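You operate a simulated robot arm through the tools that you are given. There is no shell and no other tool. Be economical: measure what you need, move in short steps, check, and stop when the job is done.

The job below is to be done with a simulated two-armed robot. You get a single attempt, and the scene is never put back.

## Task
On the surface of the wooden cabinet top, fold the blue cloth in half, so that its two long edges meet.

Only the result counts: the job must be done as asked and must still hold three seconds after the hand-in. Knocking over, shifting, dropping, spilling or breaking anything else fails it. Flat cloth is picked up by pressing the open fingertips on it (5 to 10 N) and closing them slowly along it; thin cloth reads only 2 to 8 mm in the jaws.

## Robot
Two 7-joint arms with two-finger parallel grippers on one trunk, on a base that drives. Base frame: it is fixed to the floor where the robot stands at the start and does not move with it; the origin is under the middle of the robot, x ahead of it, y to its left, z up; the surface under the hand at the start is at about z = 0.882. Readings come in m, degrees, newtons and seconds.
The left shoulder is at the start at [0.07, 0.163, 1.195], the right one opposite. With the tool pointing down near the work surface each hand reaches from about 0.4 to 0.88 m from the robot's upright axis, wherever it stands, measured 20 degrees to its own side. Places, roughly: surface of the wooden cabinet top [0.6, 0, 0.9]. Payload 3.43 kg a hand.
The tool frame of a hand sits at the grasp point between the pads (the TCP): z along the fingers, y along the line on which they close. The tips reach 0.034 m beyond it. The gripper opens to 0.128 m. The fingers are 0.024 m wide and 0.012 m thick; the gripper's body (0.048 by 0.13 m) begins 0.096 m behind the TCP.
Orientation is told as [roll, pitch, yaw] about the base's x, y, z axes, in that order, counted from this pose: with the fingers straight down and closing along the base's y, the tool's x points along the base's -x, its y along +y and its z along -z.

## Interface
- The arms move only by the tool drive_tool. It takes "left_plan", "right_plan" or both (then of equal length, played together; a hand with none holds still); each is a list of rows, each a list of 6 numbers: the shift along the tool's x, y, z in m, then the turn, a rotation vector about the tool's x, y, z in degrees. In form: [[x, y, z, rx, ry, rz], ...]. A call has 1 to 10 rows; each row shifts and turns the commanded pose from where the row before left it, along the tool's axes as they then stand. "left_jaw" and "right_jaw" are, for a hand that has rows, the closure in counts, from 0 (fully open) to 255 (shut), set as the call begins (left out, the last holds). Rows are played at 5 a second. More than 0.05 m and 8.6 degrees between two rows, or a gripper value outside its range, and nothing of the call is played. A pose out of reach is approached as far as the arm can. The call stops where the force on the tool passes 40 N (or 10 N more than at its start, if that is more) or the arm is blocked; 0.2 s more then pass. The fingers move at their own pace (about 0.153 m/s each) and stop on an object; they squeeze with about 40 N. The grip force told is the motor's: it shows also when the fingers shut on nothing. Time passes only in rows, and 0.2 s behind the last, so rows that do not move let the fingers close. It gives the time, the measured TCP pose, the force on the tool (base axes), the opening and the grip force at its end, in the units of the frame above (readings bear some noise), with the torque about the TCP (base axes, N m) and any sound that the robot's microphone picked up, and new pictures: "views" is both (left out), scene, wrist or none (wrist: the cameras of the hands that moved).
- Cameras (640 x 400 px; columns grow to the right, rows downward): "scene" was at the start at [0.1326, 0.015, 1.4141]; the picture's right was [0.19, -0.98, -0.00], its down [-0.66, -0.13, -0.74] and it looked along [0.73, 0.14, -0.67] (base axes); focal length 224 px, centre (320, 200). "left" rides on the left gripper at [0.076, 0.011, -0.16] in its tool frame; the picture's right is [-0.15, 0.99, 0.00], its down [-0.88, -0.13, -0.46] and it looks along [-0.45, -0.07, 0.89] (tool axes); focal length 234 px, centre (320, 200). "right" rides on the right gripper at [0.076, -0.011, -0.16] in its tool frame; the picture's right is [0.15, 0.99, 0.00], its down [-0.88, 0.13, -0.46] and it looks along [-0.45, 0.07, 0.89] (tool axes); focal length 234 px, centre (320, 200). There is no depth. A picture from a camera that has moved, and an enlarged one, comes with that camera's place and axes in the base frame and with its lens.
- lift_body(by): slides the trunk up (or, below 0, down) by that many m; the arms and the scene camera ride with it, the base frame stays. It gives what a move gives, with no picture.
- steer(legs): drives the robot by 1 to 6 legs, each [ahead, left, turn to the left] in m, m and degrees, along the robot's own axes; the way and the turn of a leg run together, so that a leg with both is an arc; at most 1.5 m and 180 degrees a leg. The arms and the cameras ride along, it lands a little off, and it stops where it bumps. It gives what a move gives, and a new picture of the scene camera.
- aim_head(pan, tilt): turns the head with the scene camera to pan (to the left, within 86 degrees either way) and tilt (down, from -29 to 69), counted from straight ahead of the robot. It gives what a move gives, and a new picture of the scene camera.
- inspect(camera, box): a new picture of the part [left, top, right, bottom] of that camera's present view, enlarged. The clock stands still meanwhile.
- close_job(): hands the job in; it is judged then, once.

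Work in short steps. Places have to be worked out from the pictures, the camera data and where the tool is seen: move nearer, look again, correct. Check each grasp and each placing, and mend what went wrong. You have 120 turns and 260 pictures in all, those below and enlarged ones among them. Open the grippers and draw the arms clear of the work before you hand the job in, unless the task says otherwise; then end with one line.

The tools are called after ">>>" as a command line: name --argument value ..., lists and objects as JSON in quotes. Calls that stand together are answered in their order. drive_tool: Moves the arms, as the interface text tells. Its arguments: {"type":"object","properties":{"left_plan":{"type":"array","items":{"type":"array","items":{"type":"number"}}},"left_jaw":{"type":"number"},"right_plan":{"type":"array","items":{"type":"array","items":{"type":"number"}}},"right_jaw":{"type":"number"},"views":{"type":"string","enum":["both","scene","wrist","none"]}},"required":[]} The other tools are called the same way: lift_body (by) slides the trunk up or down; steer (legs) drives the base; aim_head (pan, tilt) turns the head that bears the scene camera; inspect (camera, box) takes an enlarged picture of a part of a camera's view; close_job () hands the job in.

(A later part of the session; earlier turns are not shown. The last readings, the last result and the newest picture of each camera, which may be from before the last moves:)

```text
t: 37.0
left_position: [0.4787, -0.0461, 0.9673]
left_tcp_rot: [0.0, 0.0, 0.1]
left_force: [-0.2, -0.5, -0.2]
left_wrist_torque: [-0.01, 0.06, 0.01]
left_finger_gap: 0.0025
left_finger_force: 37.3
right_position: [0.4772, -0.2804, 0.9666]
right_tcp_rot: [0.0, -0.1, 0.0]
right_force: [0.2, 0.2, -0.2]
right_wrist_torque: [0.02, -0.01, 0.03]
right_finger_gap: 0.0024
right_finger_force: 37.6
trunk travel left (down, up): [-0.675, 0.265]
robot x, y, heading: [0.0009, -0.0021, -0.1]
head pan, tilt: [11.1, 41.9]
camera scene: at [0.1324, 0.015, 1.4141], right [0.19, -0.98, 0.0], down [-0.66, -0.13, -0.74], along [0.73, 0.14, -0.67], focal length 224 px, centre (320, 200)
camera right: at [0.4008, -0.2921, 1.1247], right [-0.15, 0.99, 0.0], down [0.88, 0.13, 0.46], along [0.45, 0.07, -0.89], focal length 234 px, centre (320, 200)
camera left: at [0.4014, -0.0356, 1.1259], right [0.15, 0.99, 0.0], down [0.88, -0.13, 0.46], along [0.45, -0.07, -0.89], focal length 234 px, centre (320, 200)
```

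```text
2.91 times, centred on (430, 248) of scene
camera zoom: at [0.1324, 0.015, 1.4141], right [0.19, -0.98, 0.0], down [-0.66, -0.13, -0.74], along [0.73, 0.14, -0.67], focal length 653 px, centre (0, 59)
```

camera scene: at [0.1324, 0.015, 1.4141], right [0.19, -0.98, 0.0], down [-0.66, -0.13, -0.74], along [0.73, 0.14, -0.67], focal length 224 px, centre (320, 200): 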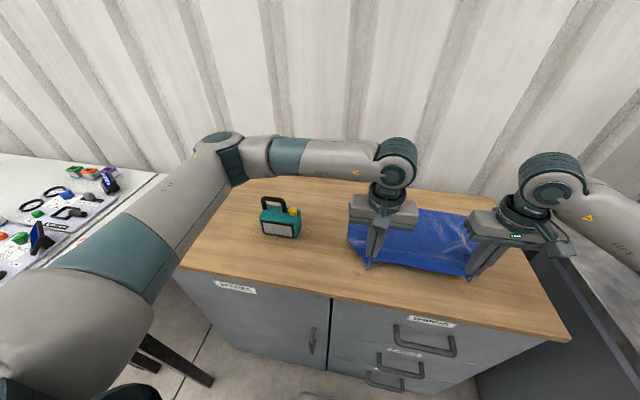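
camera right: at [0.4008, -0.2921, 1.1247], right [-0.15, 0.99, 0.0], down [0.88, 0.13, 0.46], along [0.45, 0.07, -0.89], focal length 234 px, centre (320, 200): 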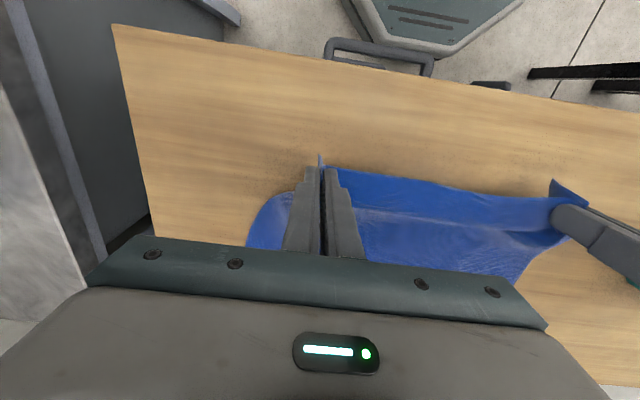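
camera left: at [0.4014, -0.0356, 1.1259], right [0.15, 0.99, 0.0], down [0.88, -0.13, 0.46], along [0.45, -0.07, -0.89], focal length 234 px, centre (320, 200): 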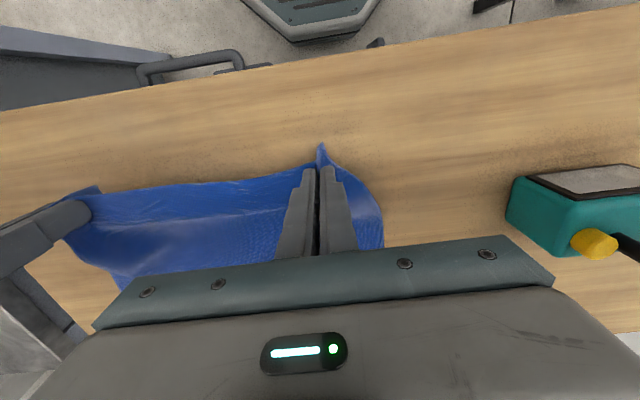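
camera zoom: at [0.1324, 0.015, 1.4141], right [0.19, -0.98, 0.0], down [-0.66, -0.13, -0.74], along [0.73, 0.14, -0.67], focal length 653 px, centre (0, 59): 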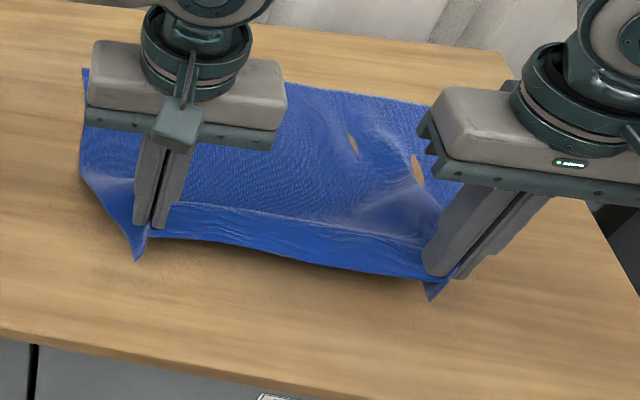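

Both corners are up with tidy tails. Move along the fold arc to above the midline, spreading the hands slightly, then check tension.

>>> drive_tool --left_plan '[[-0.022, 0.006, -0.03, 0, 0, 0], [-0.03, 0.005, -0.025, 0, 0, 0], [-0.03, 0.005, -0.018, 0, 0, 0], [-0.025, 0, -0.004, 0, 0, 0], [0, 0, 0, 0, 0, 0]]' --right_plan '[[-0.022, -0.007, -0.03, 0, 0, 0], [-0.03, -0.007, -0.025, 0, 0, 0], [-0.03, -0.007, -0.018, 0, 0, 0], [-0.025, 0, -0.004, 0, 0, 0], [0, 0, 0, 0, 0, 0]]' --views "both"

>>> inspect --camera "scene" --box '[320, 140, 560, 290]'

```text
t: 37.7
left_position: [0.5349, -0.0415, 1.0283]
left_tcp_rot: [-1.2, 0.0, -0.3]
left_force: [-0.2, -23.0, -0.9]
left_wrist_torque: [-0.8, 0.02, -0.13]
left_finger_gap: 0.0023
left_finger_force: 37.4
right_position: [0.5389, -0.2883, 1.0257]
right_tcp_rot: [0.8, -0.1, 1.0]
right_force: [-0.8, 23.3, 0.8]
right_wrist_torque: [0.87, 0.05, 0.17]
right_finger_gap: 0.003
right_finger_force: 37.1
trunk travel left (down, up): [-0.675, 0.265]
robot x, y, heading: [0.0033, 0.0016, -0.0]
head pan, tilt: [11.1, 41.9]
stopped in row 3 (left hand): the force on the tool passed its limit at 44 N (the readings are from after the stop); the commanded pose is now the measured one
camera scene: at [0.1333, 0.0151, 1.414], right [0.19, -0.98, 0.0], down [-0.66, -0.13, -0.74], along [0.73, 0.14, -0.67], focal length 224 px, centre (320, 200)
camera right: at [0.4637, -0.3035, 1.1844], right [-0.16, 0.99, 0.02], down [0.88, 0.14, 0.46], along [0.45, 0.09, -0.89], focal length 234 px, centre (320, 200)
camera left: at [0.4585, -0.0269, 1.1875], right [0.15, 0.99, -0.02], down [0.88, -0.13, 0.46], along [0.45, -0.09, -0.89], focal length 234 px, centre (320, 200)
```

scene: 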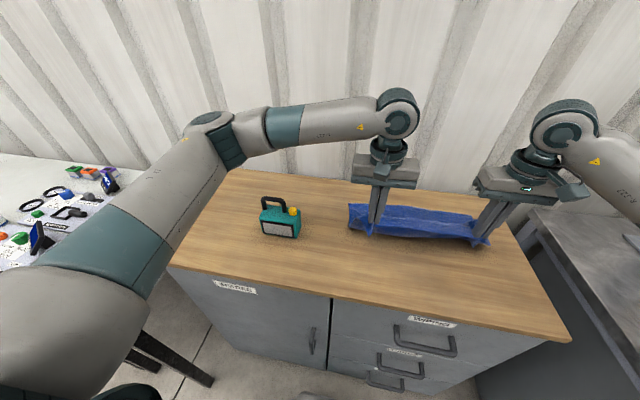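
right: 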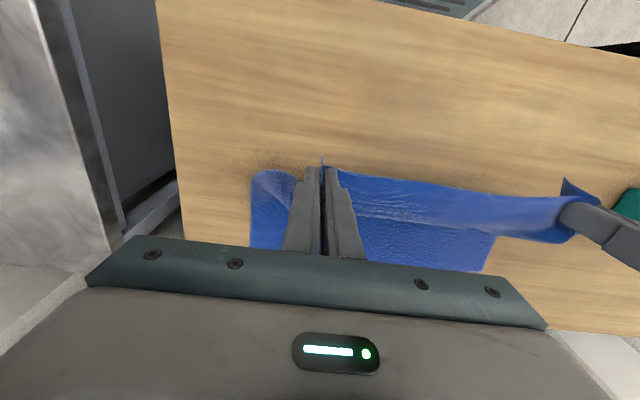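
left: 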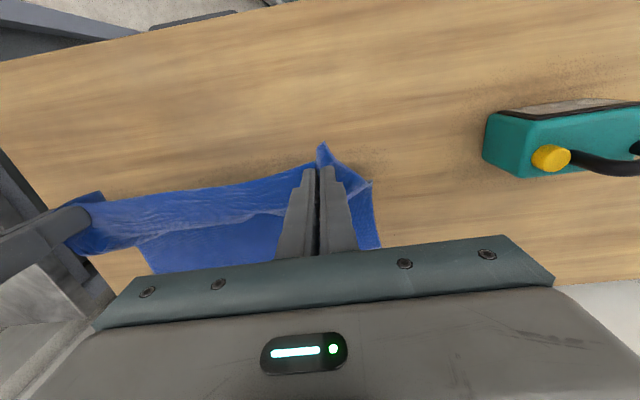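

```text
2.67 times, centred on (440, 215) of scene
camera zoom: at [0.1333, 0.0151, 1.414], right [0.19, -0.98, 0.0], down [-0.66, -0.13, -0.74], along [0.73, 0.14, -0.67], focal length 598 px, centre (0, 160)
```

zoom: 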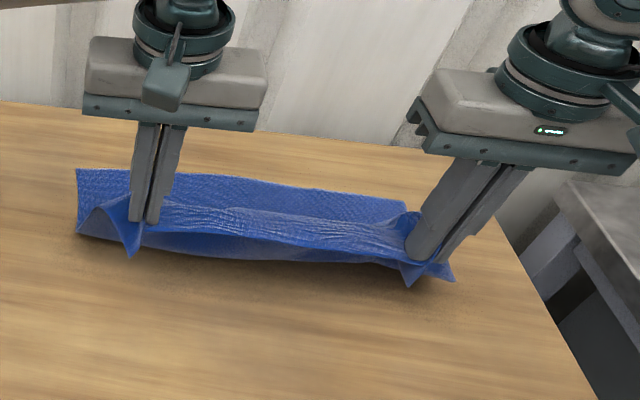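

The edge is already taut at 0.247 m separation, so I relax by 3 mm each and continue the arc without spreading.

>>> drive_tool --left_plan '[[0, -0.004, 0, 0, 0, 0], [-0.035, 0, -0.008, 0, 0, 0], [-0.03, 0, 0.002, 0, 0, 0], [-0.03, 0, 0.015, 0, 0, 0], [0, 0, 0, 0, 0, 0]]' --right_plan '[[0, 0.004, 0, 0, 0, 0], [-0.033, 0, -0.008, 0, 0, 0], [-0.03, 0, 0.002, 0, 0, 0], [-0.03, 0, 0.015, 0, 0, 0], [0, 0, 0, 0, 0, 0]]' --views "scene"

>>> inspect --camera "scene" --box '[320, 140, 560, 290]'

```text
t: 38.9
left_position: [0.6305, -0.0443, 1.0187]
left_tcp_rot: [-0.8, 0.0, -0.4]
left_force: [0.1, -12.8, 0.2]
left_wrist_torque: [-0.43, -0.02, -0.12]
left_finger_gap: 0.0025
left_finger_force: 37.4
right_position: [0.6316, -0.2868, 1.0169]
right_tcp_rot: [0.7, -0.2, 0.6]
right_force: [-0.7, 13.3, 0.3]
right_wrist_torque: [0.5, -0.03, 0.12]
right_finger_gap: 0.0022
right_finger_force: 37.3
trunk travel left (down, up): [-0.675, 0.265]
robot x, y, heading: [0.0006, -0.0018, 0.0]
head pan, tilt: [11.1, 41.9]
camera scene: at [0.1315, 0.015, 1.4143], right [0.19, -0.98, 0.0], down [-0.66, -0.13, -0.74], along [0.73, 0.14, -0.67], focal length 224 px, centre (320, 200)
```

scene: 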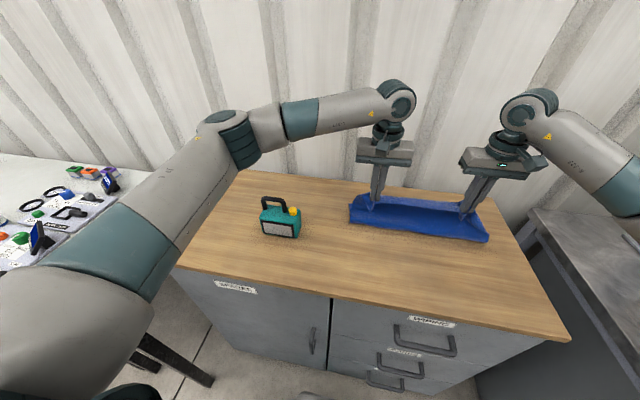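

```text
2.67 times, centred on (440, 215) of scene
camera zoom: at [0.1315, 0.015, 1.4143], right [0.19, -0.98, 0.0], down [-0.66, -0.13, -0.74], along [0.73, 0.14, -0.67], focal length 598 px, centre (0, 160)
```

zoom: 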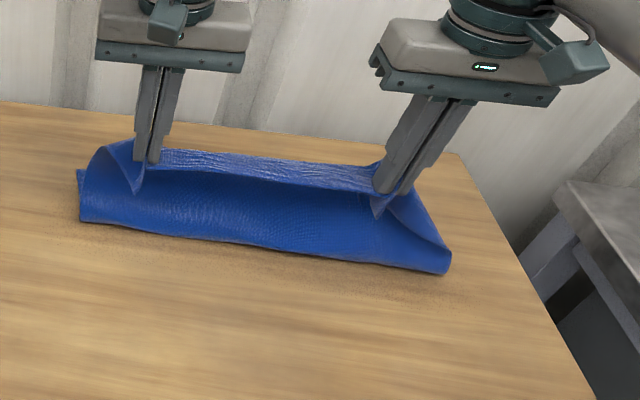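

The fold is forming nicely; the edge at the pinches still faces toward the robot. Relax the tension a bit more and lower toward x ≈ 0.68.

>>> drive_tool --left_plan '[[0, -0.004, 0, 0, 0, 0], [-0.03, 0, 0.025, 0, 0, 0], [-0.017, 0, 0.03, 0, 0, 0], [-0.003, 0, 0.025, 0, 0, 0], [0, 0, 0, 0, 0, 0]]' --right_plan '[[0, 0.004, 0, 0, 0, 0], [-0.035, 0, 0.025, 0, 0, 0], [-0.02, 0, 0.03, 0, 0, 0], [-0.006, 0, 0.025, 0, 0, 0], [0, 0, 0, 0, 0, 0]]' --views "both"

>>> inspect --camera "scene" --box '[320, 140, 560, 290]'

```text
t: 40.1
left_position: [0.6775, -0.0472, 0.9402]
left_tcp_rot: [-0.7, 0.0, -0.2]
left_force: [0.3, -0.9, -0.2]
left_wrist_torque: [0.0, 0.0, 0.05]
left_finger_gap: 0.0025
left_finger_force: 37.3
right_position: [0.6936, -0.2821, 0.9362]
right_tcp_rot: [0.6, 0.0, 0.6]
right_force: [0.4, 0.4, -0.7]
right_wrist_torque: [0.01, 0.01, 0.05]
right_finger_gap: 0.0027
right_finger_force: 37.8
trunk travel left (down, up): [-0.675, 0.265]
robot x, y, heading: [-0.0002, -0.0028, 0.0]
head pan, tilt: [11.1, 41.9]
camera scene: at [0.1327, 0.015, 1.4141], right [0.19, -0.98, 0.0], down [-0.66, -0.13, -0.74], along [0.73, 0.14, -0.67], focal length 224 px, centre (320, 200)
camera right: at [0.6177, -0.2954, 1.0956], right [-0.16, 0.99, 0.01], down [0.88, 0.13, 0.46], along [0.45, 0.08, -0.89], focal length 234 px, centre (320, 200)
camera left: at [0.6011, -0.0339, 1.0985], right [0.15, 0.99, -0.01], down [0.88, -0.13, 0.46], along [0.45, -0.08, -0.89], focal length 234 px, centre (320, 200)
```

scene: 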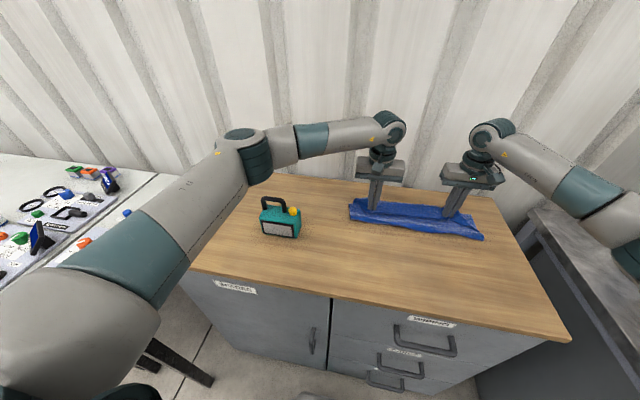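
right: 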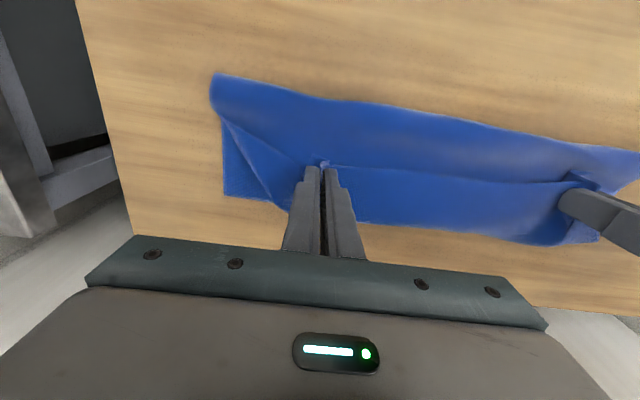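
left: 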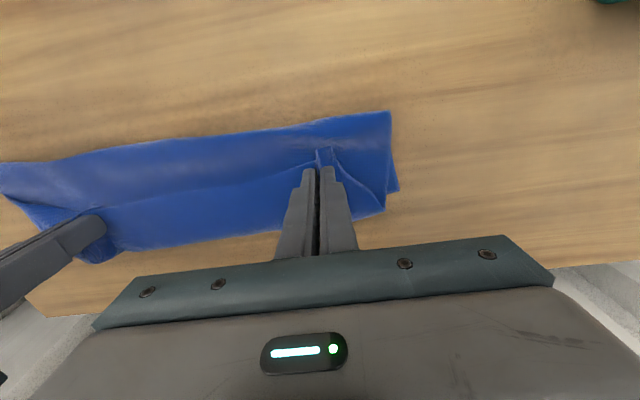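

```text
2.67 times, centred on (440, 215) of scene
camera zoom: at [0.1327, 0.015, 1.4141], right [0.19, -0.98, 0.0], down [-0.66, -0.13, -0.74], along [0.73, 0.14, -0.67], focal length 598 px, centre (0, 160)
```

zoom: 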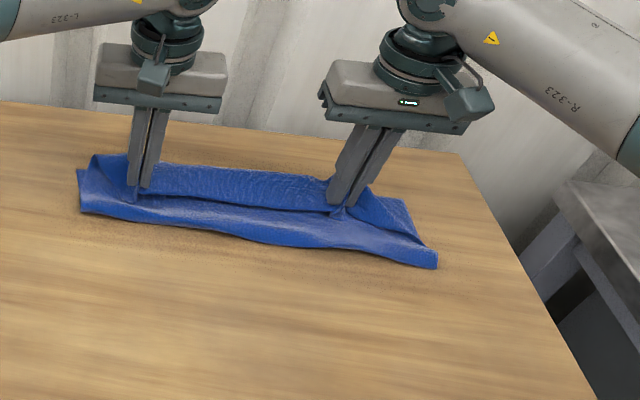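

The fold line has crept to x ≈ 0.63 (should be ≈ 0.58) and a wide hem is folded back at the top. Raise and back off to reopen, and tilt the fingers ~32° toward the robot so the edge points more upward/outward.

>>> drive_tool --left_plan '[[0.015, 0, -0.03, 0, 0, 0], [0.035, 0, -0.03, 0, 0, 0], [0.03, 0, -0.01, 0, 0, 0], [0.01, 0, 0, 0, 8, 0], [0, 0, 0, 0, 8, 0], [0, 0, 0, 0, 8, 0], [0, 0, 0, 0, 8, 0], [0, 0, 0, 0, 0, 0]]' --right_plan '[[0.02, 0, -0.03, 0, 0, 0], [0.035, 0, -0.03, 0, 0, 0], [0.03, 0, -0.01, 0, 0, 0], [0.015, 0, 0, 0, 8, 0], [0, 0, 0, 0, 8, 0], [0, 0, 0, 0, 8, 0], [0, 0, 0, 0, 8, 0], [0, 0, 0, 0, 0, 0]]' --views "both"

>>> inspect --camera "scene" --box '[320, 140, 560, 290]'

```text
t: 41.9
left_position: [0.5897, -0.0487, 1.0108]
left_tcp_rot: [-0.9, 32.1, -0.9]
left_force: [-0.3, -1.1, 0.0]
left_wrist_torque: [0.03, -0.03, -0.01]
left_finger_gap: 0.0022
left_finger_force: 37.2
right_position: [0.5919, -0.2824, 1.0082]
right_tcp_rot: [0.8, 32.0, 1.0]
right_force: [-0.5, 1.0, 0.6]
right_wrist_torque: [0.0, -0.02, -0.03]
right_finger_gap: 0.0026
right_finger_force: 37.9
trunk travel left (down, up): [-0.675, 0.265]
robot x, y, heading: [-0.0015, 0.0001, -0.0]
head pan, tilt: [11.1, 41.9]
camera scene: at [0.1315, 0.0148, 1.4143], right [0.19, -0.98, 0.0], down [-0.66, -0.13, -0.74], along [0.73, 0.14, -0.67], focal length 224 px, centre (320, 200)
camera right: at [0.6126, -0.2963, 1.1838], right [-0.13, 0.99, 0.09], down [0.99, 0.14, -0.08], along [-0.09, 0.08, -0.99], focal length 234 px, centre (320, 200)
camera left: at [0.609, -0.0348, 1.1855], right [0.13, 0.99, -0.09], down [0.99, -0.14, -0.08], along [-0.09, -0.08, -0.99], focal length 234 px, centre (320, 200)
```

scene: 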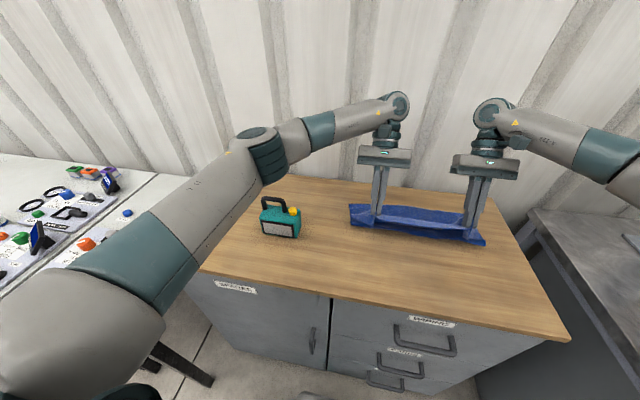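
right: 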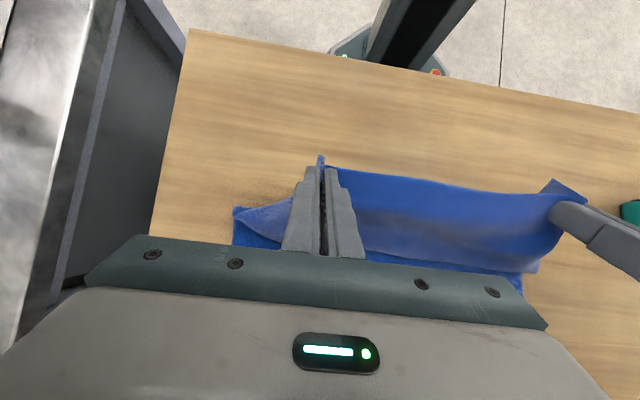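
left: 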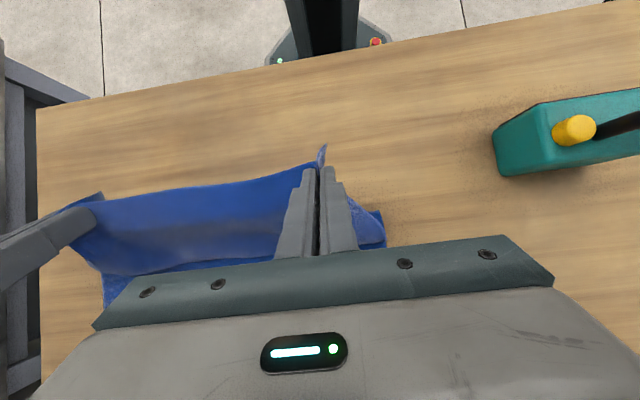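

```text
2.67 times, centred on (440, 215) of scene
camera zoom: at [0.1315, 0.0148, 1.4143], right [0.19, -0.98, 0.0], down [-0.66, -0.13, -0.74], along [0.73, 0.14, -0.67], focal length 598 px, centre (0, 160)
```

zoom: 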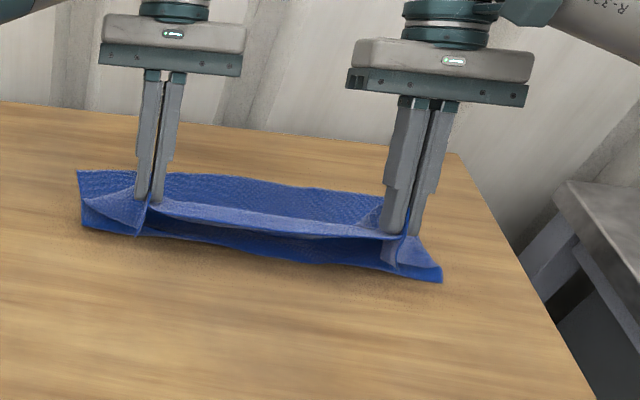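

Tilt works and the curtain hangs freely. Go back to x ≈ 0.55 to lay more of the lower half down, then advance on a lower arc.

>>> drive_tool --left_plan '[[0.0223, 0, 0.0021, 0, 0, 0], [0.0223, 0, 0.0021, 0, 0, 0], [0, 0, 0, 0, 0, 0], [-0.02, 0, -0.0008, 0, 0, 0], [-0.02, 0, -0.0008, 0, 0, 0], [-0.0215, 0, 0.0013, 0, 0, 0], [-0.0215, 0, 0.0013, 0, 0, 0], [0, 0, 0, 0, 0, 0]]' --right_plan '[[0.0223, 0, 0.0021, 0, 0, 0], [0.0223, 0, 0.0021, 0, 0, 0], [0, 0, 0, 0, 0, 0], [-0.02, 0, -0.0008, 0, 0, 0], [-0.02, 0, -0.0008, 0, 0, 0], [-0.0215, 0, 0.0013, 0, 0, 0], [-0.0215, 0, 0.0013, 0, 0, 0], [0, 0, 0, 0, 0, 0]]' --views "both"

>>> inspect --camera "scene" --box '[320, 140, 560, 290]'

```text
t: 43.7
left_position: [0.6237, -0.0479, 0.9855]
left_tcp_rot: [-1.0, 31.9, -0.7]
left_force: [0.3, 0.2, 1.0]
left_wrist_torque: [0.0, 0.01, 0.01]
left_finger_gap: 0.0025
left_finger_force: 37.6
right_position: [0.6227, -0.2807, 0.9842]
right_tcp_rot: [0.8, 31.9, 1.0]
right_force: [0.2, -0.2, 0.0]
right_wrist_torque: [-0.02, -0.02, -0.03]
right_finger_gap: 0.0026
right_finger_force: 37.3
trunk travel left (down, up): [-0.675, 0.265]
robot x, y, heading: [-0.0003, 0.0012, 0.1]
head pan, tilt: [11.1, 41.9]
camera scene: at [0.1318, 0.0151, 1.4142], right [0.19, -0.98, 0.0], down [-0.66, -0.13, -0.74], along [0.73, 0.14, -0.67], focal length 224 px, centre (320, 200)
camera right: at [0.6423, -0.2934, 1.1592], right [-0.13, 0.99, 0.09], down [0.99, 0.14, -0.08], along [-0.09, 0.08, -0.99], focal length 234 px, centre (320, 200)
camera left: at [0.6427, -0.0347, 1.1607], right [0.13, 0.99, -0.09], down [0.99, -0.14, -0.08], along [-0.09, -0.08, -0.99], focal length 234 px, centre (320, 200)
```

scene: 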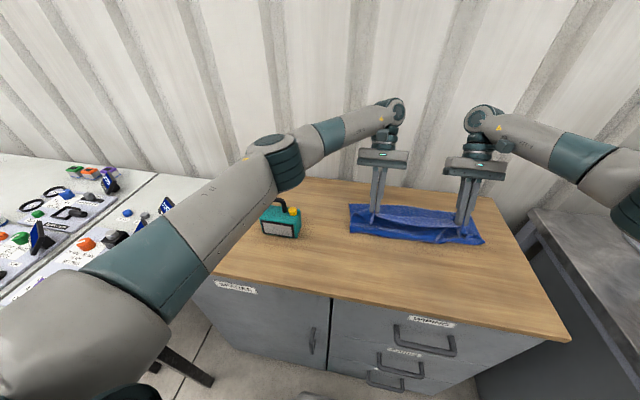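
right: 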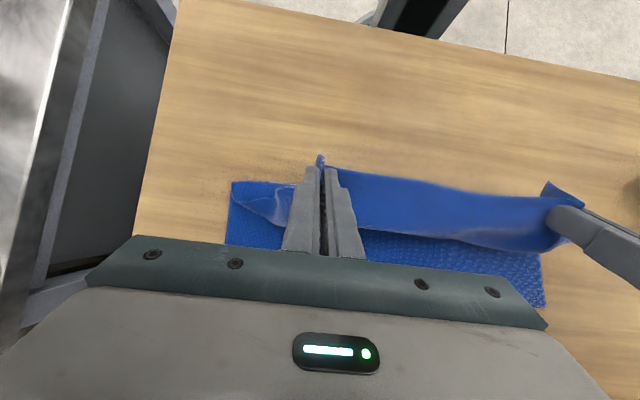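
left: 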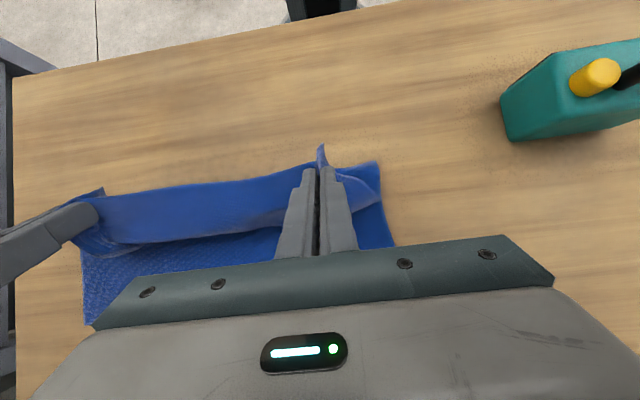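

```text
2.67 times, centred on (440, 215) of scene
camera zoom: at [0.1318, 0.0151, 1.4142], right [0.19, -0.98, 0.0], down [-0.66, -0.13, -0.74], along [0.73, 0.14, -0.67], focal length 598 px, centre (0, 160)
```

zoom: 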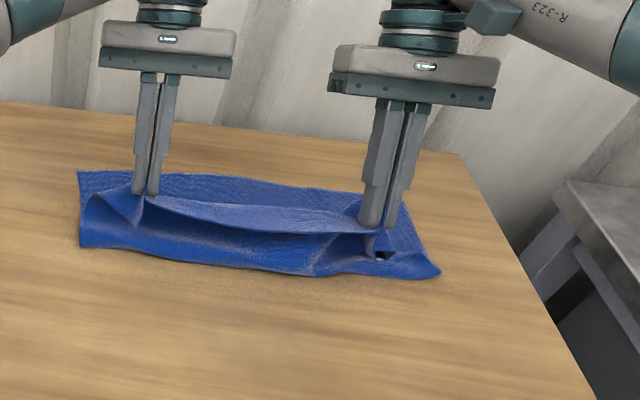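

Lower half on the left is laid properly (fold at x ≈ 0.58); the right still needs ~3 cm more. Back the right hand up a little and look again.

>>> drive_tool --right_plan '[[0.0223, 0, 0.0021, 0, 0, 0], [0.0223, 0, 0.0021, 0, 0, 0], [0.0085, 0, 0.0053, 0, 0, 0], [0, 0, 0, 0, 0, 0], [-0.02, 0, 0.001, 0, 0, 0], [-0.02, 0, 0.001, 0, 0, 0], [0, 0, 0, 0, 0, 0]]' --views "none"

>>> inspect --camera "scene" --box '[320, 140, 560, 290]'

```text
t: 45.3
left_position: [0.6239, -0.0465, 0.9862]
left_tcp_rot: [-0.8, 31.8, -0.8]
left_force: [0.1, -1.7, 0.8]
left_wrist_torque: [0.03, 0.01, -0.01]
left_finger_gap: 0.0028
left_finger_force: 37.2
right_position: [0.6047, -0.2822, 0.981]
right_tcp_rot: [0.8, 31.9, 0.9]
right_force: [0.6, 0.3, -0.1]
right_wrist_torque: [0.04, 0.01, -0.01]
right_finger_gap: 0.0026
right_finger_force: 37.2
trunk travel left (down, up): [-0.675, 0.265]
robot x, y, heading: [-0.0041, -0.0033, 0.2]
head pan, tilt: [11.1, 41.9]
```

```text
2.67 times, centred on (440, 215) of scene
camera zoom: at [0.132, 0.0147, 1.4142], right [0.19, -0.98, 0.0], down [-0.66, -0.13, -0.74], along [0.73, 0.14, -0.67], focal length 598 px, centre (0, 160)
```

zoom: 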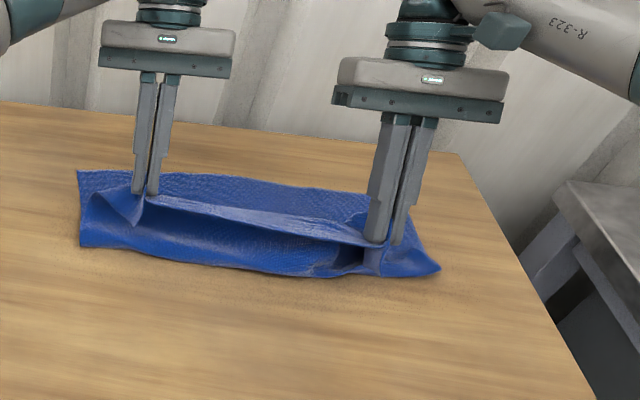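

The right end's fold still sits at about 0.615. Push the right hand back further and lower before advancing.

>>> drive_tool --right_plan '[[0.0186, 0, 0.0175, 0, 0, 0], [0.0186, 0, 0.0175, 0, 0, 0], [0, 0, 0, 0, 0, 0]]' --views "none"

>>> inspect --camera "scene" --box '[320, 140, 560, 290]'

>>> inspect --camera "right" --box '[160, 100, 640, 400]'

```text
t: 46.1
left_position: [0.6242, -0.0482, 0.9852]
left_tcp_rot: [-1.0, 32.0, -0.7]
left_force: [-4.0, -9.8, -0.6]
left_wrist_torque: [-0.38, 0.16, 0.1]
left_finger_gap: 0.0025
left_finger_force: 36.8
right_position: [0.558, -0.279, 0.9667]
right_tcp_rot: [0.8, 31.8, 1.0]
right_force: [3.4, 10.2, 0.6]
right_wrist_torque: [0.37, -0.1, -0.17]
right_finger_gap: 0.0031
right_finger_force: 37.5
trunk travel left (down, up): [-0.675, 0.265]
robot x, y, heading: [-0.0, 0.0024, 0.2]
head pan, tilt: [11.1, 41.9]
```

```text
2.67 times, centred on (440, 215) of scene
camera zoom: at [0.1333, 0.0154, 1.4141], right [0.19, -0.98, 0.0], down [-0.66, -0.13, -0.74], along [0.73, 0.14, -0.67], focal length 598 px, centre (0, 160)
```

zoom: 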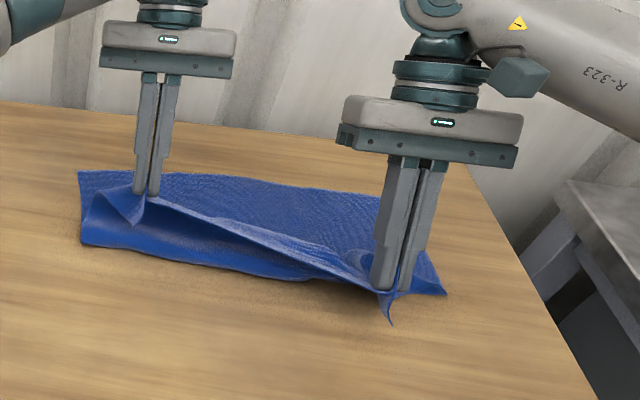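

```text
1.33 times, centred on (400, 250) of right
camera zoom: at [0.5774, -0.2935, 1.1435], right [-0.13, 0.99, 0.09], down [0.99, 0.14, -0.08], along [-0.09, 0.08, -0.99], focal length 312 px, centre (213, 133)
```

zoom: 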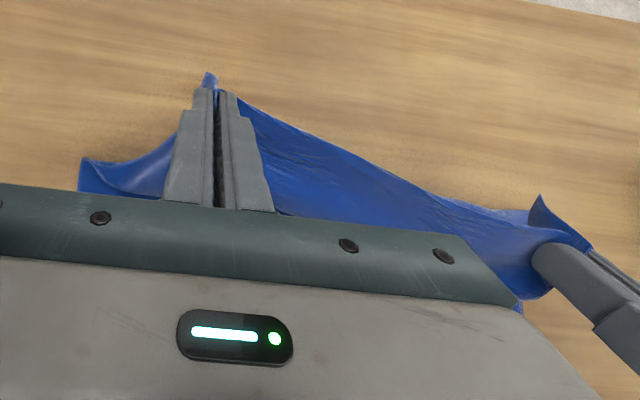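

The right end has unrolled. Now bring the right back forward on a low path, then both advance to above the far edge.

>>> drive_tool --left_plan '[[0, 0, 0, 0, 0, 0], [0, 0, 0, 0, 0, 0], [-0.0318, 0, -0.0057, 0, 0, 0], [-0.0318, 0, -0.0057, 0, 0, 0], [-0.0318, 0, -0.0057, 0, 0, 0], [0, 0, 0, 0, 0, 0]]' --right_plan '[[-0.0249, 0, -0.0215, 0, 0, 0], [-0.0249, 0, -0.0215, 0, 0, 0], [-0.0339, 0, -0.0118, 0, 0, 0], [-0.0339, 0, -0.0118, 0, 0, 0], [-0.0339, 0, -0.0118, 0, 0, 0], [0, 0, 0, 0, 0, 0]]' --views "both"

>>> inspect --camera "scene" --box '[320, 140, 560, 290]'

```text
t: 47.5
left_position: [0.6564, -0.0528, 0.9679]
left_tcp_rot: [-0.7, 31.9, -0.7]
left_force: [0.0, 0.3, -0.2]
left_wrist_torque: [0.02, -0.03, -0.03]
left_finger_gap: 0.0024
left_finger_force: 36.9
left hand out of reach, approached as far as the arm can: row 4, 5
right_position: [0.7094, -0.2789, 0.9551]
right_tcp_rot: [0.8, 31.7, 0.9]
right_force: [-0.7, -0.3, 0.0]
right_wrist_torque: [0.0, -0.01, -0.01]
right_finger_gap: 0.0027
right_finger_force: 37.7
right hand out of reach, approached as far as the arm can: row 5
trunk travel left (down, up): [-0.675, 0.265]
robot x, y, heading: [-0.0001, 0.0017, 0.1]
head pan, tilt: [11.1, 41.9]
camera scene: at [0.1321, 0.0126, 1.4142], right [0.19, -0.98, 0.0], down [-0.66, -0.13, -0.74], along [0.73, 0.14, -0.67], focal length 224 px, centre (320, 200)
camera right: at [0.7286, -0.2923, 1.1306], right [-0.13, 0.99, 0.09], down [0.99, 0.14, -0.07], along [-0.09, 0.08, -0.99], focal length 234 px, centre (320, 200)
camera left: at [0.6757, -0.0399, 1.1435], right [0.13, 0.99, -0.09], down [0.99, -0.14, -0.08], along [-0.09, -0.08, -0.99], focal length 234 px, centre (320, 200)
```

scene: 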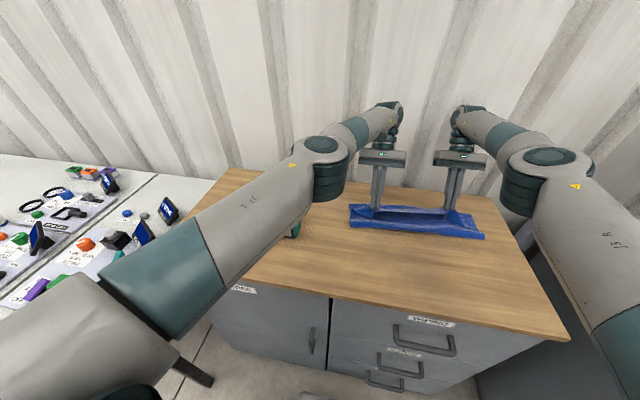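
right: 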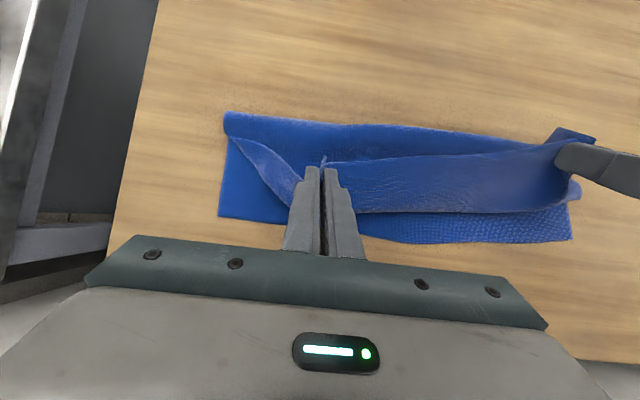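
left: 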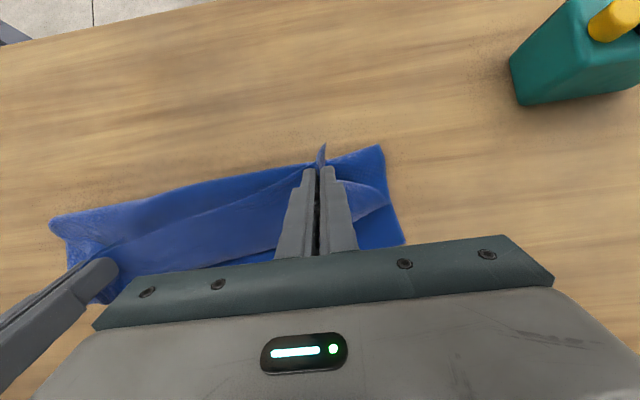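

```text
2.67 times, centred on (440, 215) of scene
camera zoom: at [0.1321, 0.0126, 1.4142], right [0.19, -0.98, 0.0], down [-0.66, -0.13, -0.74], along [0.73, 0.14, -0.67], focal length 598 px, centre (0, 160)
```

zoom: 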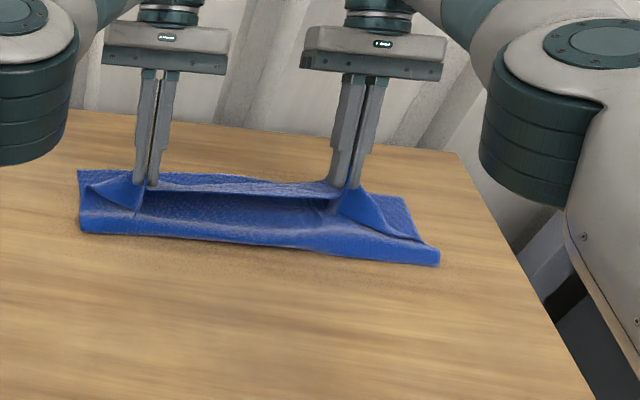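

The tilt costs reach and the pinched hem still loops back, dragging the fold forward. Better plan: back up to lay the lower half right, return the hands to vertical, set the edge down with the fold at x ≈ 0.58, release, then flip the small hem over with the fingertips.

>>> drive_tool --left_plan '[[0.017, 0, 0.0106, 0, 0, 0], [0.017, 0, 0.0106, 0, 0, 0], [0.017, 0, 0.0106, 0, 0, 0], [0.017, 0, 0.0106, 0, 0, 0], [0.0106, 0, -0.017, 0, -8, 0], [0, 0, 0, 0, -8, 0], [0, 0, 0, 0, -8, 0], [0, 0, 0, 0, -8, 0], [0, 0, 0, 0, 0, 0]]' --right_plan '[[0.0288, 0, 0.018, 0, 0, 0], [0.0288, 0, 0.018, 0, 0, 0], [0.0288, 0, 0.018, 0, 0, 0], [0.0288, 0, 0.018, 0, 0, 0], [0.0159, 0, -0.0255, 0, -8, 0], [0, 0, 0, 0, -8, 0], [0, 0, 0, 0, -8, 0], [0, 0, 0, 0, -8, 0], [0, 0, 0, 0, 0, 0]]' --views "both"

>>> inspect --camera "scene" --box '[320, 140, 560, 290]'

```text
t: 49.5
left_position: [0.5771, -0.05, 0.9878]
left_tcp_rot: [-0.8, -0.3, -0.2]
left_force: [0.4, 0.0, -0.8]
left_wrist_torque: [0.02, 0.01, -0.03]
left_finger_gap: 0.0023
left_finger_force: 36.8
right_position: [0.5763, -0.2798, 0.9832]
right_tcp_rot: [0.6, -0.1, 0.5]
right_force: [0.5, 0.9, 0.0]
right_wrist_torque: [0.02, -0.01, -0.02]
right_finger_gap: 0.0026
right_finger_force: 37.1
trunk travel left (down, up): [-0.675, 0.265]
robot x, y, heading: [-0.0006, -0.0001, -0.2]
head pan, tilt: [11.1, 41.9]
camera scene: at [0.134, 0.015, 1.414], right [0.19, -0.98, 0.0], down [-0.66, -0.13, -0.74], along [0.73, 0.14, -0.67], focal length 224 px, centre (320, 200)
camera right: at [0.4998, -0.2935, 1.1423], right [-0.16, 0.99, 0.01], down [0.88, 0.13, 0.46], along [0.45, 0.08, -0.89], focal length 234 px, centre (320, 200)
camera left: at [0.5012, -0.0372, 1.1476], right [0.15, 0.99, -0.01], down [0.88, -0.13, 0.46], along [0.45, -0.08, -0.89], focal length 234 px, centre (320, 200)
```

scene: 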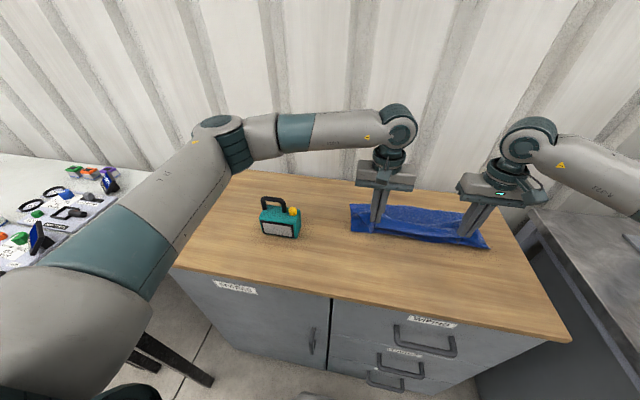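
right: 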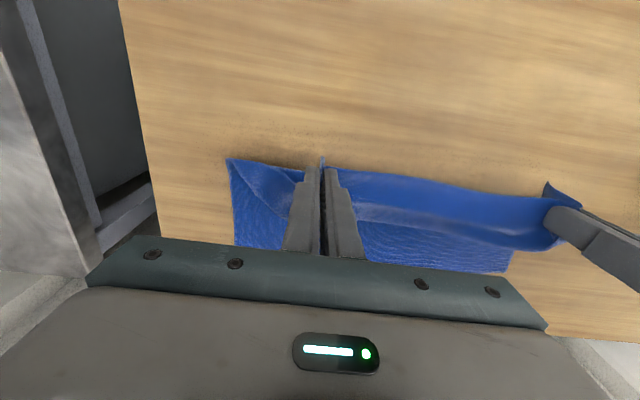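
left: 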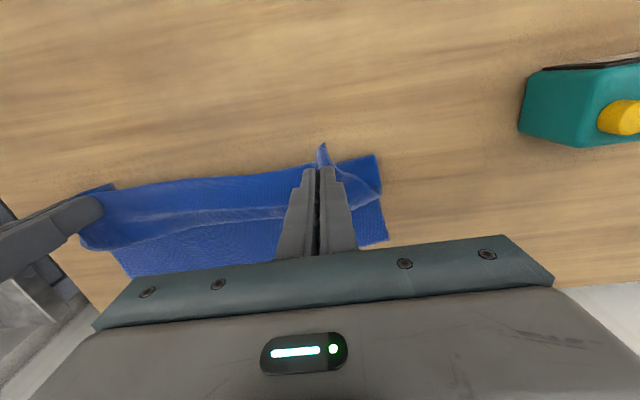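

```text
2.67 times, centred on (440, 215) of scene
camera zoom: at [0.134, 0.015, 1.414], right [0.19, -0.98, 0.0], down [-0.66, -0.13, -0.74], along [0.73, 0.14, -0.67], focal length 598 px, centre (0, 160)
```

zoom: 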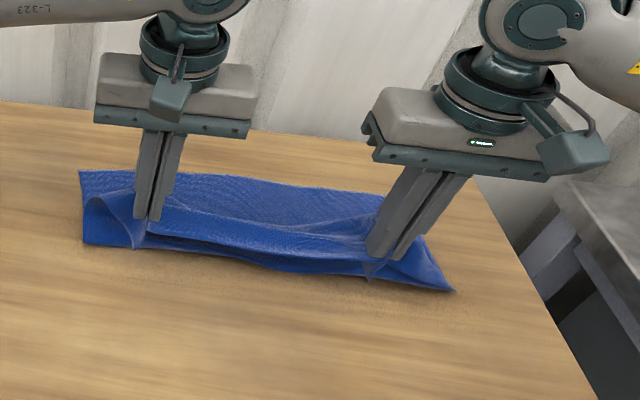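

Fold front is near 0.59–0.60. Lower while easing back, then advance very low to x ≈ 0.62 so the slack stays at the fold.

>>> drive_tool --left_plan '[[0.015, 0, 0.015, 0, 0, 0], [0.005, 0, 0.017, 0, 0, 0], [-0.02, 0, 0.01, 0, 0, 0], [-0.022, 0, 0.01, 0, 0, 0], [-0.022, 0, 0.006, 0, 0, 0], [0, 0, 0, 0, 0, 0]]' --right_plan '[[0.015, 0, 0.015, 0, 0, 0], [0.005, 0, 0.015, 0, 0, 0], [-0.022, 0, 0.01, 0, 0, 0], [-0.025, 0, 0.008, 0, 0, 0], [-0.025, 0, 0.006, 0, 0, 0], [0, 0, 0, 0, 0, 0]]' --views "both"

>>> inspect --camera "scene" --box '[320, 140, 560, 290]'

```text
t: 50.9
left_position: [0.621, -0.051, 0.93]
left_tcp_rot: [-0.7, -0.1, -0.3]
left_force: [-0.1, 1.0, 1.4]
left_wrist_torque: [-0.02, -0.03, -0.01]
left_finger_gap: 0.0022
left_finger_force: 36.9
right_position: [0.6265, -0.2784, 0.9306]
right_tcp_rot: [0.7, -0.2, 0.5]
right_force: [0.1, -0.2, 0.4]
right_wrist_torque: [0.03, 0.0, -0.03]
right_finger_gap: 0.0027
right_finger_force: 37.7
trunk travel left (down, up): [-0.675, 0.265]
robot x, y, heading: [-0.0, -0.0016, -0.0]
head pan, tilt: [11.1, 41.9]
camera scene: at [0.1316, 0.0148, 1.4143], right [0.19, -0.98, 0.0], down [-0.66, -0.13, -0.74], along [0.73, 0.14, -0.67], focal length 224 px, centre (320, 200)
camera right: at [0.55, -0.2923, 1.09], right [-0.16, 0.99, 0.01], down [0.88, 0.13, 0.46], along [0.45, 0.08, -0.89], focal length 234 px, centre (320, 200)
camera left: at [0.5431, -0.037, 1.0898], right [0.15, 0.99, -0.01], down [0.88, -0.13, 0.46], along [0.45, -0.08, -0.89], focal length 234 px, centre (320, 200)
```

scene: 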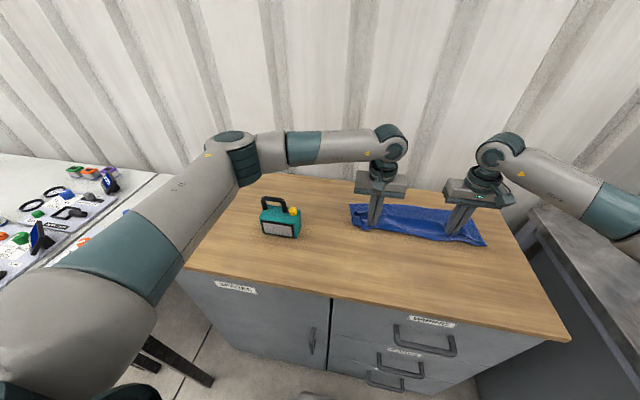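
right: 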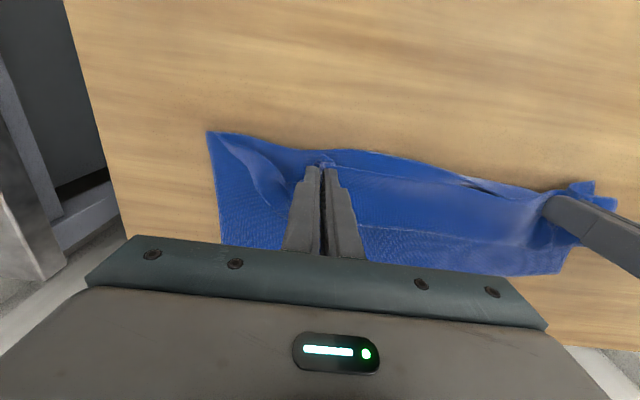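
left: 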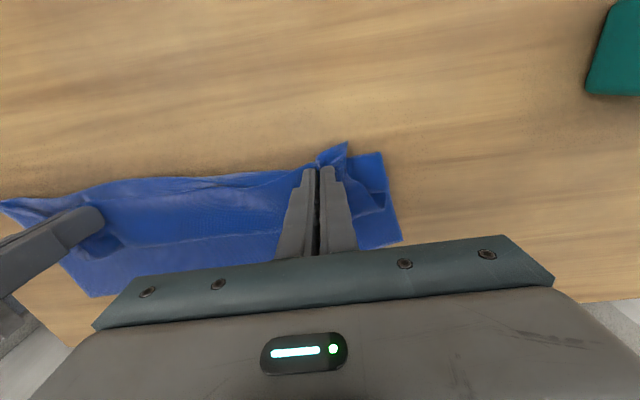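

```text
2.67 times, centred on (440, 215) of scene
camera zoom: at [0.1316, 0.0148, 1.4143], right [0.19, -0.98, 0.0], down [-0.66, -0.13, -0.74], along [0.73, 0.14, -0.67], focal length 598 px, centre (0, 160)
```

zoom: 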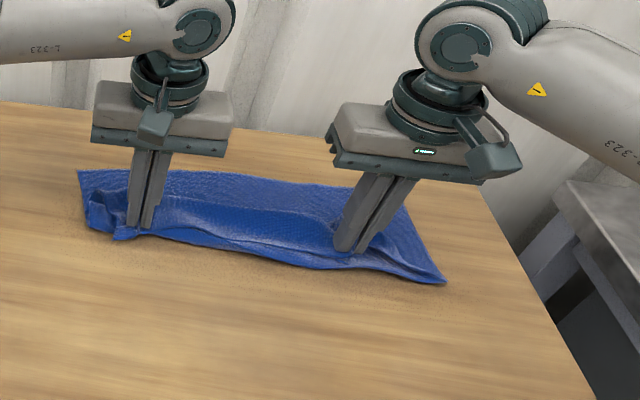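

The top layer now lies S-shaped: fold near 0.59, hem folded back on top with its edge near 0.61. Release gently and rise to inspect.

>>> drive_tool --left_plan '[[0, 0, 0.003, 0, 0, 0], [0, 0, 0, 0, 0, 0], [0, 0, 0, 0, 0, 0]]' --right_plan '[[0, 0, 0.003, 0, 0, 0], [0, 0, 0, 0, 0, 0], [0, 0, 0, 0, 0, 0]]' --left_jaw 195 --right_jaw 195 --views "none"

>>> drive_tool --left_plan '[[0, 0, -0.02, 0, 0, 0], [0, 0, -0.04, 0, 0, 0], [0.03, 0.02, -0.03, 0, 0, 0], [0, 0, 0, 0, 0, 0]]' --right_plan '[[0, 0, -0.02, 0, 0, 0], [0, 0, -0.04, 0, 0, 0], [0.03, -0.02, -0.03, 0, 0, 0], [0, 0, 0, 0, 0, 0]]' --views "both"

>>> inspect --camera "scene" --box '[320, 140, 560, 290]'

```text
t: 51.7
left_position: [0.6197, -0.0507, 0.927]
left_tcp_rot: [-0.7, 0.1, -0.2]
left_force: [0.0, -0.8, 1.0]
left_wrist_torque: [-0.01, -0.03, 0.01]
left_finger_gap: 0.0303
left_finger_force: 0.1
right_position: [0.6274, -0.2776, 0.9278]
right_tcp_rot: [0.6, -0.1, 0.6]
right_force: [0.4, -0.4, 0.4]
right_wrist_torque: [0.0, 0.02, -0.01]
right_finger_gap: 0.0302
right_finger_force: 0.0
trunk travel left (down, up): [-0.675, 0.265]
robot x, y, heading: [0.0019, -0.0007, 0.1]
head pan, tilt: [11.1, 41.9]
```

```text
t: 52.7
left_position: [0.5946, -0.0313, 1.0179]
left_tcp_rot: [-0.7, -0.1, -0.2]
left_force: [-0.1, 0.8, 0.2]
left_wrist_torque: [-0.02, 0.03, -0.03]
left_finger_gap: 0.0302
left_finger_force: 0.0
right_position: [0.5939, -0.3007, 1.0158]
right_tcp_rot: [0.6, 0.1, 0.6]
right_force: [0.3, 0.2, -0.1]
right_wrist_torque: [0.03, 0.04, 0.02]
right_finger_gap: 0.03
right_finger_force: 0.1
trunk travel left (down, up): [-0.675, 0.265]
robot x, y, heading: [-0.0016, 0.002, -0.1]
head pan, tilt: [11.1, 41.9]
camera scene: at [0.1347, 0.0149, 1.4139], right [0.19, -0.98, 0.0], down [-0.66, -0.13, -0.74], along [0.73, 0.14, -0.67], focal length 224 px, centre (320, 200)
camera right: at [0.5187, -0.3142, 1.1755], right [-0.16, 0.99, 0.01], down [0.88, 0.13, 0.46], along [0.45, 0.08, -0.89], focal length 234 px, centre (320, 200)
camera left: at [0.5179, -0.0185, 1.177], right [0.15, 0.99, -0.01], down [0.88, -0.13, 0.46], along [0.45, -0.08, -0.89], focal length 234 px, centre (320, 200)
```

scene: 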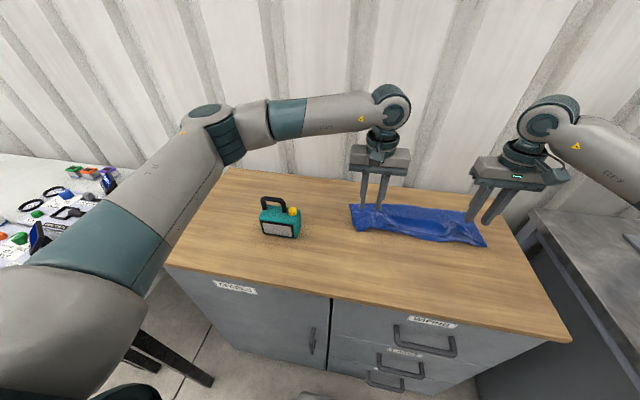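
right: 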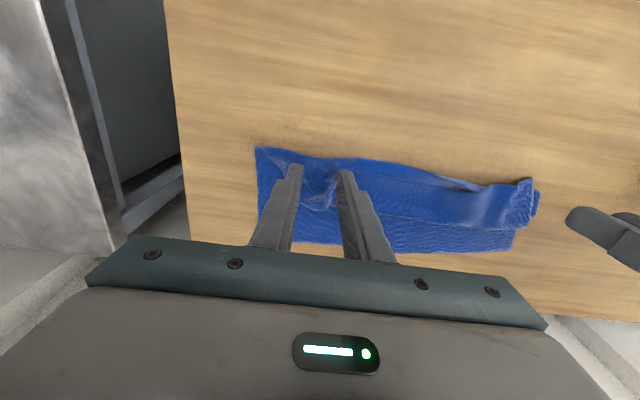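
left: 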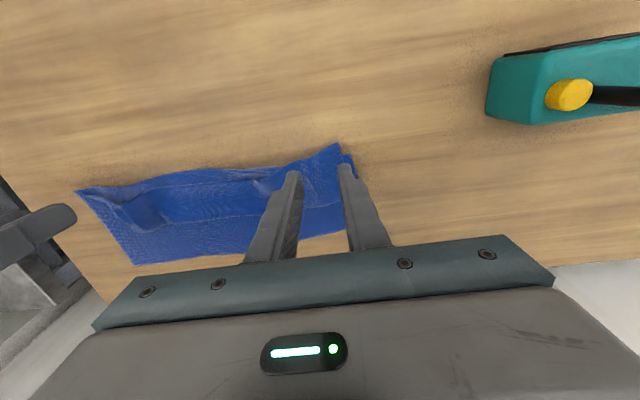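

```text
2.67 times, centred on (440, 215) of scene
camera zoom: at [0.1347, 0.0149, 1.4139], right [0.19, -0.98, 0.0], down [-0.66, -0.13, -0.74], along [0.73, 0.14, -0.67], focal length 598 px, centre (0, 160)
```

zoom: 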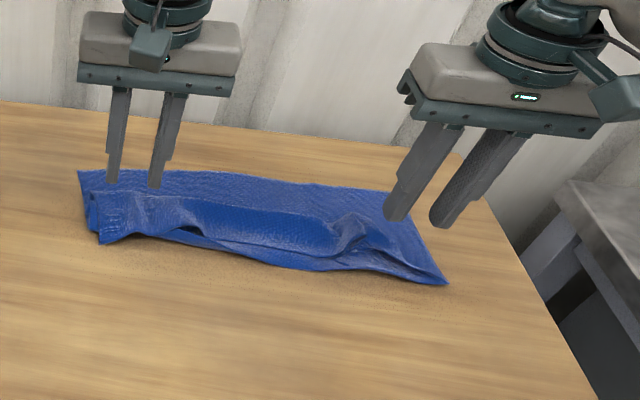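

Move both hands aside and up for a clear view of the bundle.

>>> drive_tool --left_plan '[[0.03, 0.03, -0.02, 0, 0, 0], [0.03, 0.03, -0.02, 0, 0, 0], [0, 0.03, -0.01, 0, 0, 0], [0, 0, 0, 0, 0, 0]]' --right_plan '[[0.03, -0.035, -0.02, 0, 0, 0], [0.03, -0.035, -0.02, 0, 0, 0], [0, -0.035, -0.01, 0, 0, 0], [0, 0, 0, 0, 0, 0]]' --views "wrist"

>>> inspect --camera "scene" --box '[330, 180, 506, 290]'

```text
refused: row 1 steps farther than a row can; nothing moved
```

```text
3.64 times, centred on (418, 235) of scene
camera zoom: at [0.1347, 0.0149, 1.4139], right [0.19, -0.98, 0.0], down [-0.66, -0.13, -0.74], along [0.73, 0.14, -0.67], focal length 816 px, centre (-36, 73)
```

zoom: 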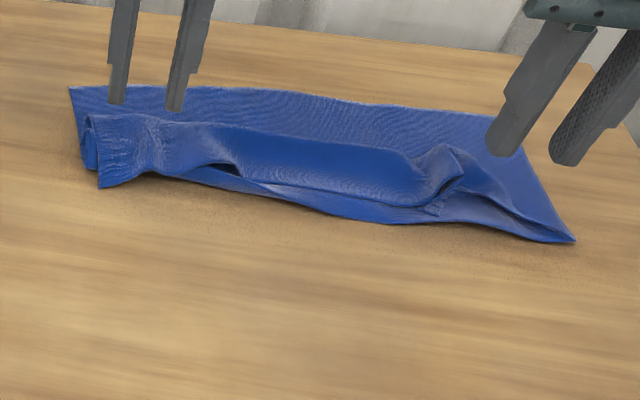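

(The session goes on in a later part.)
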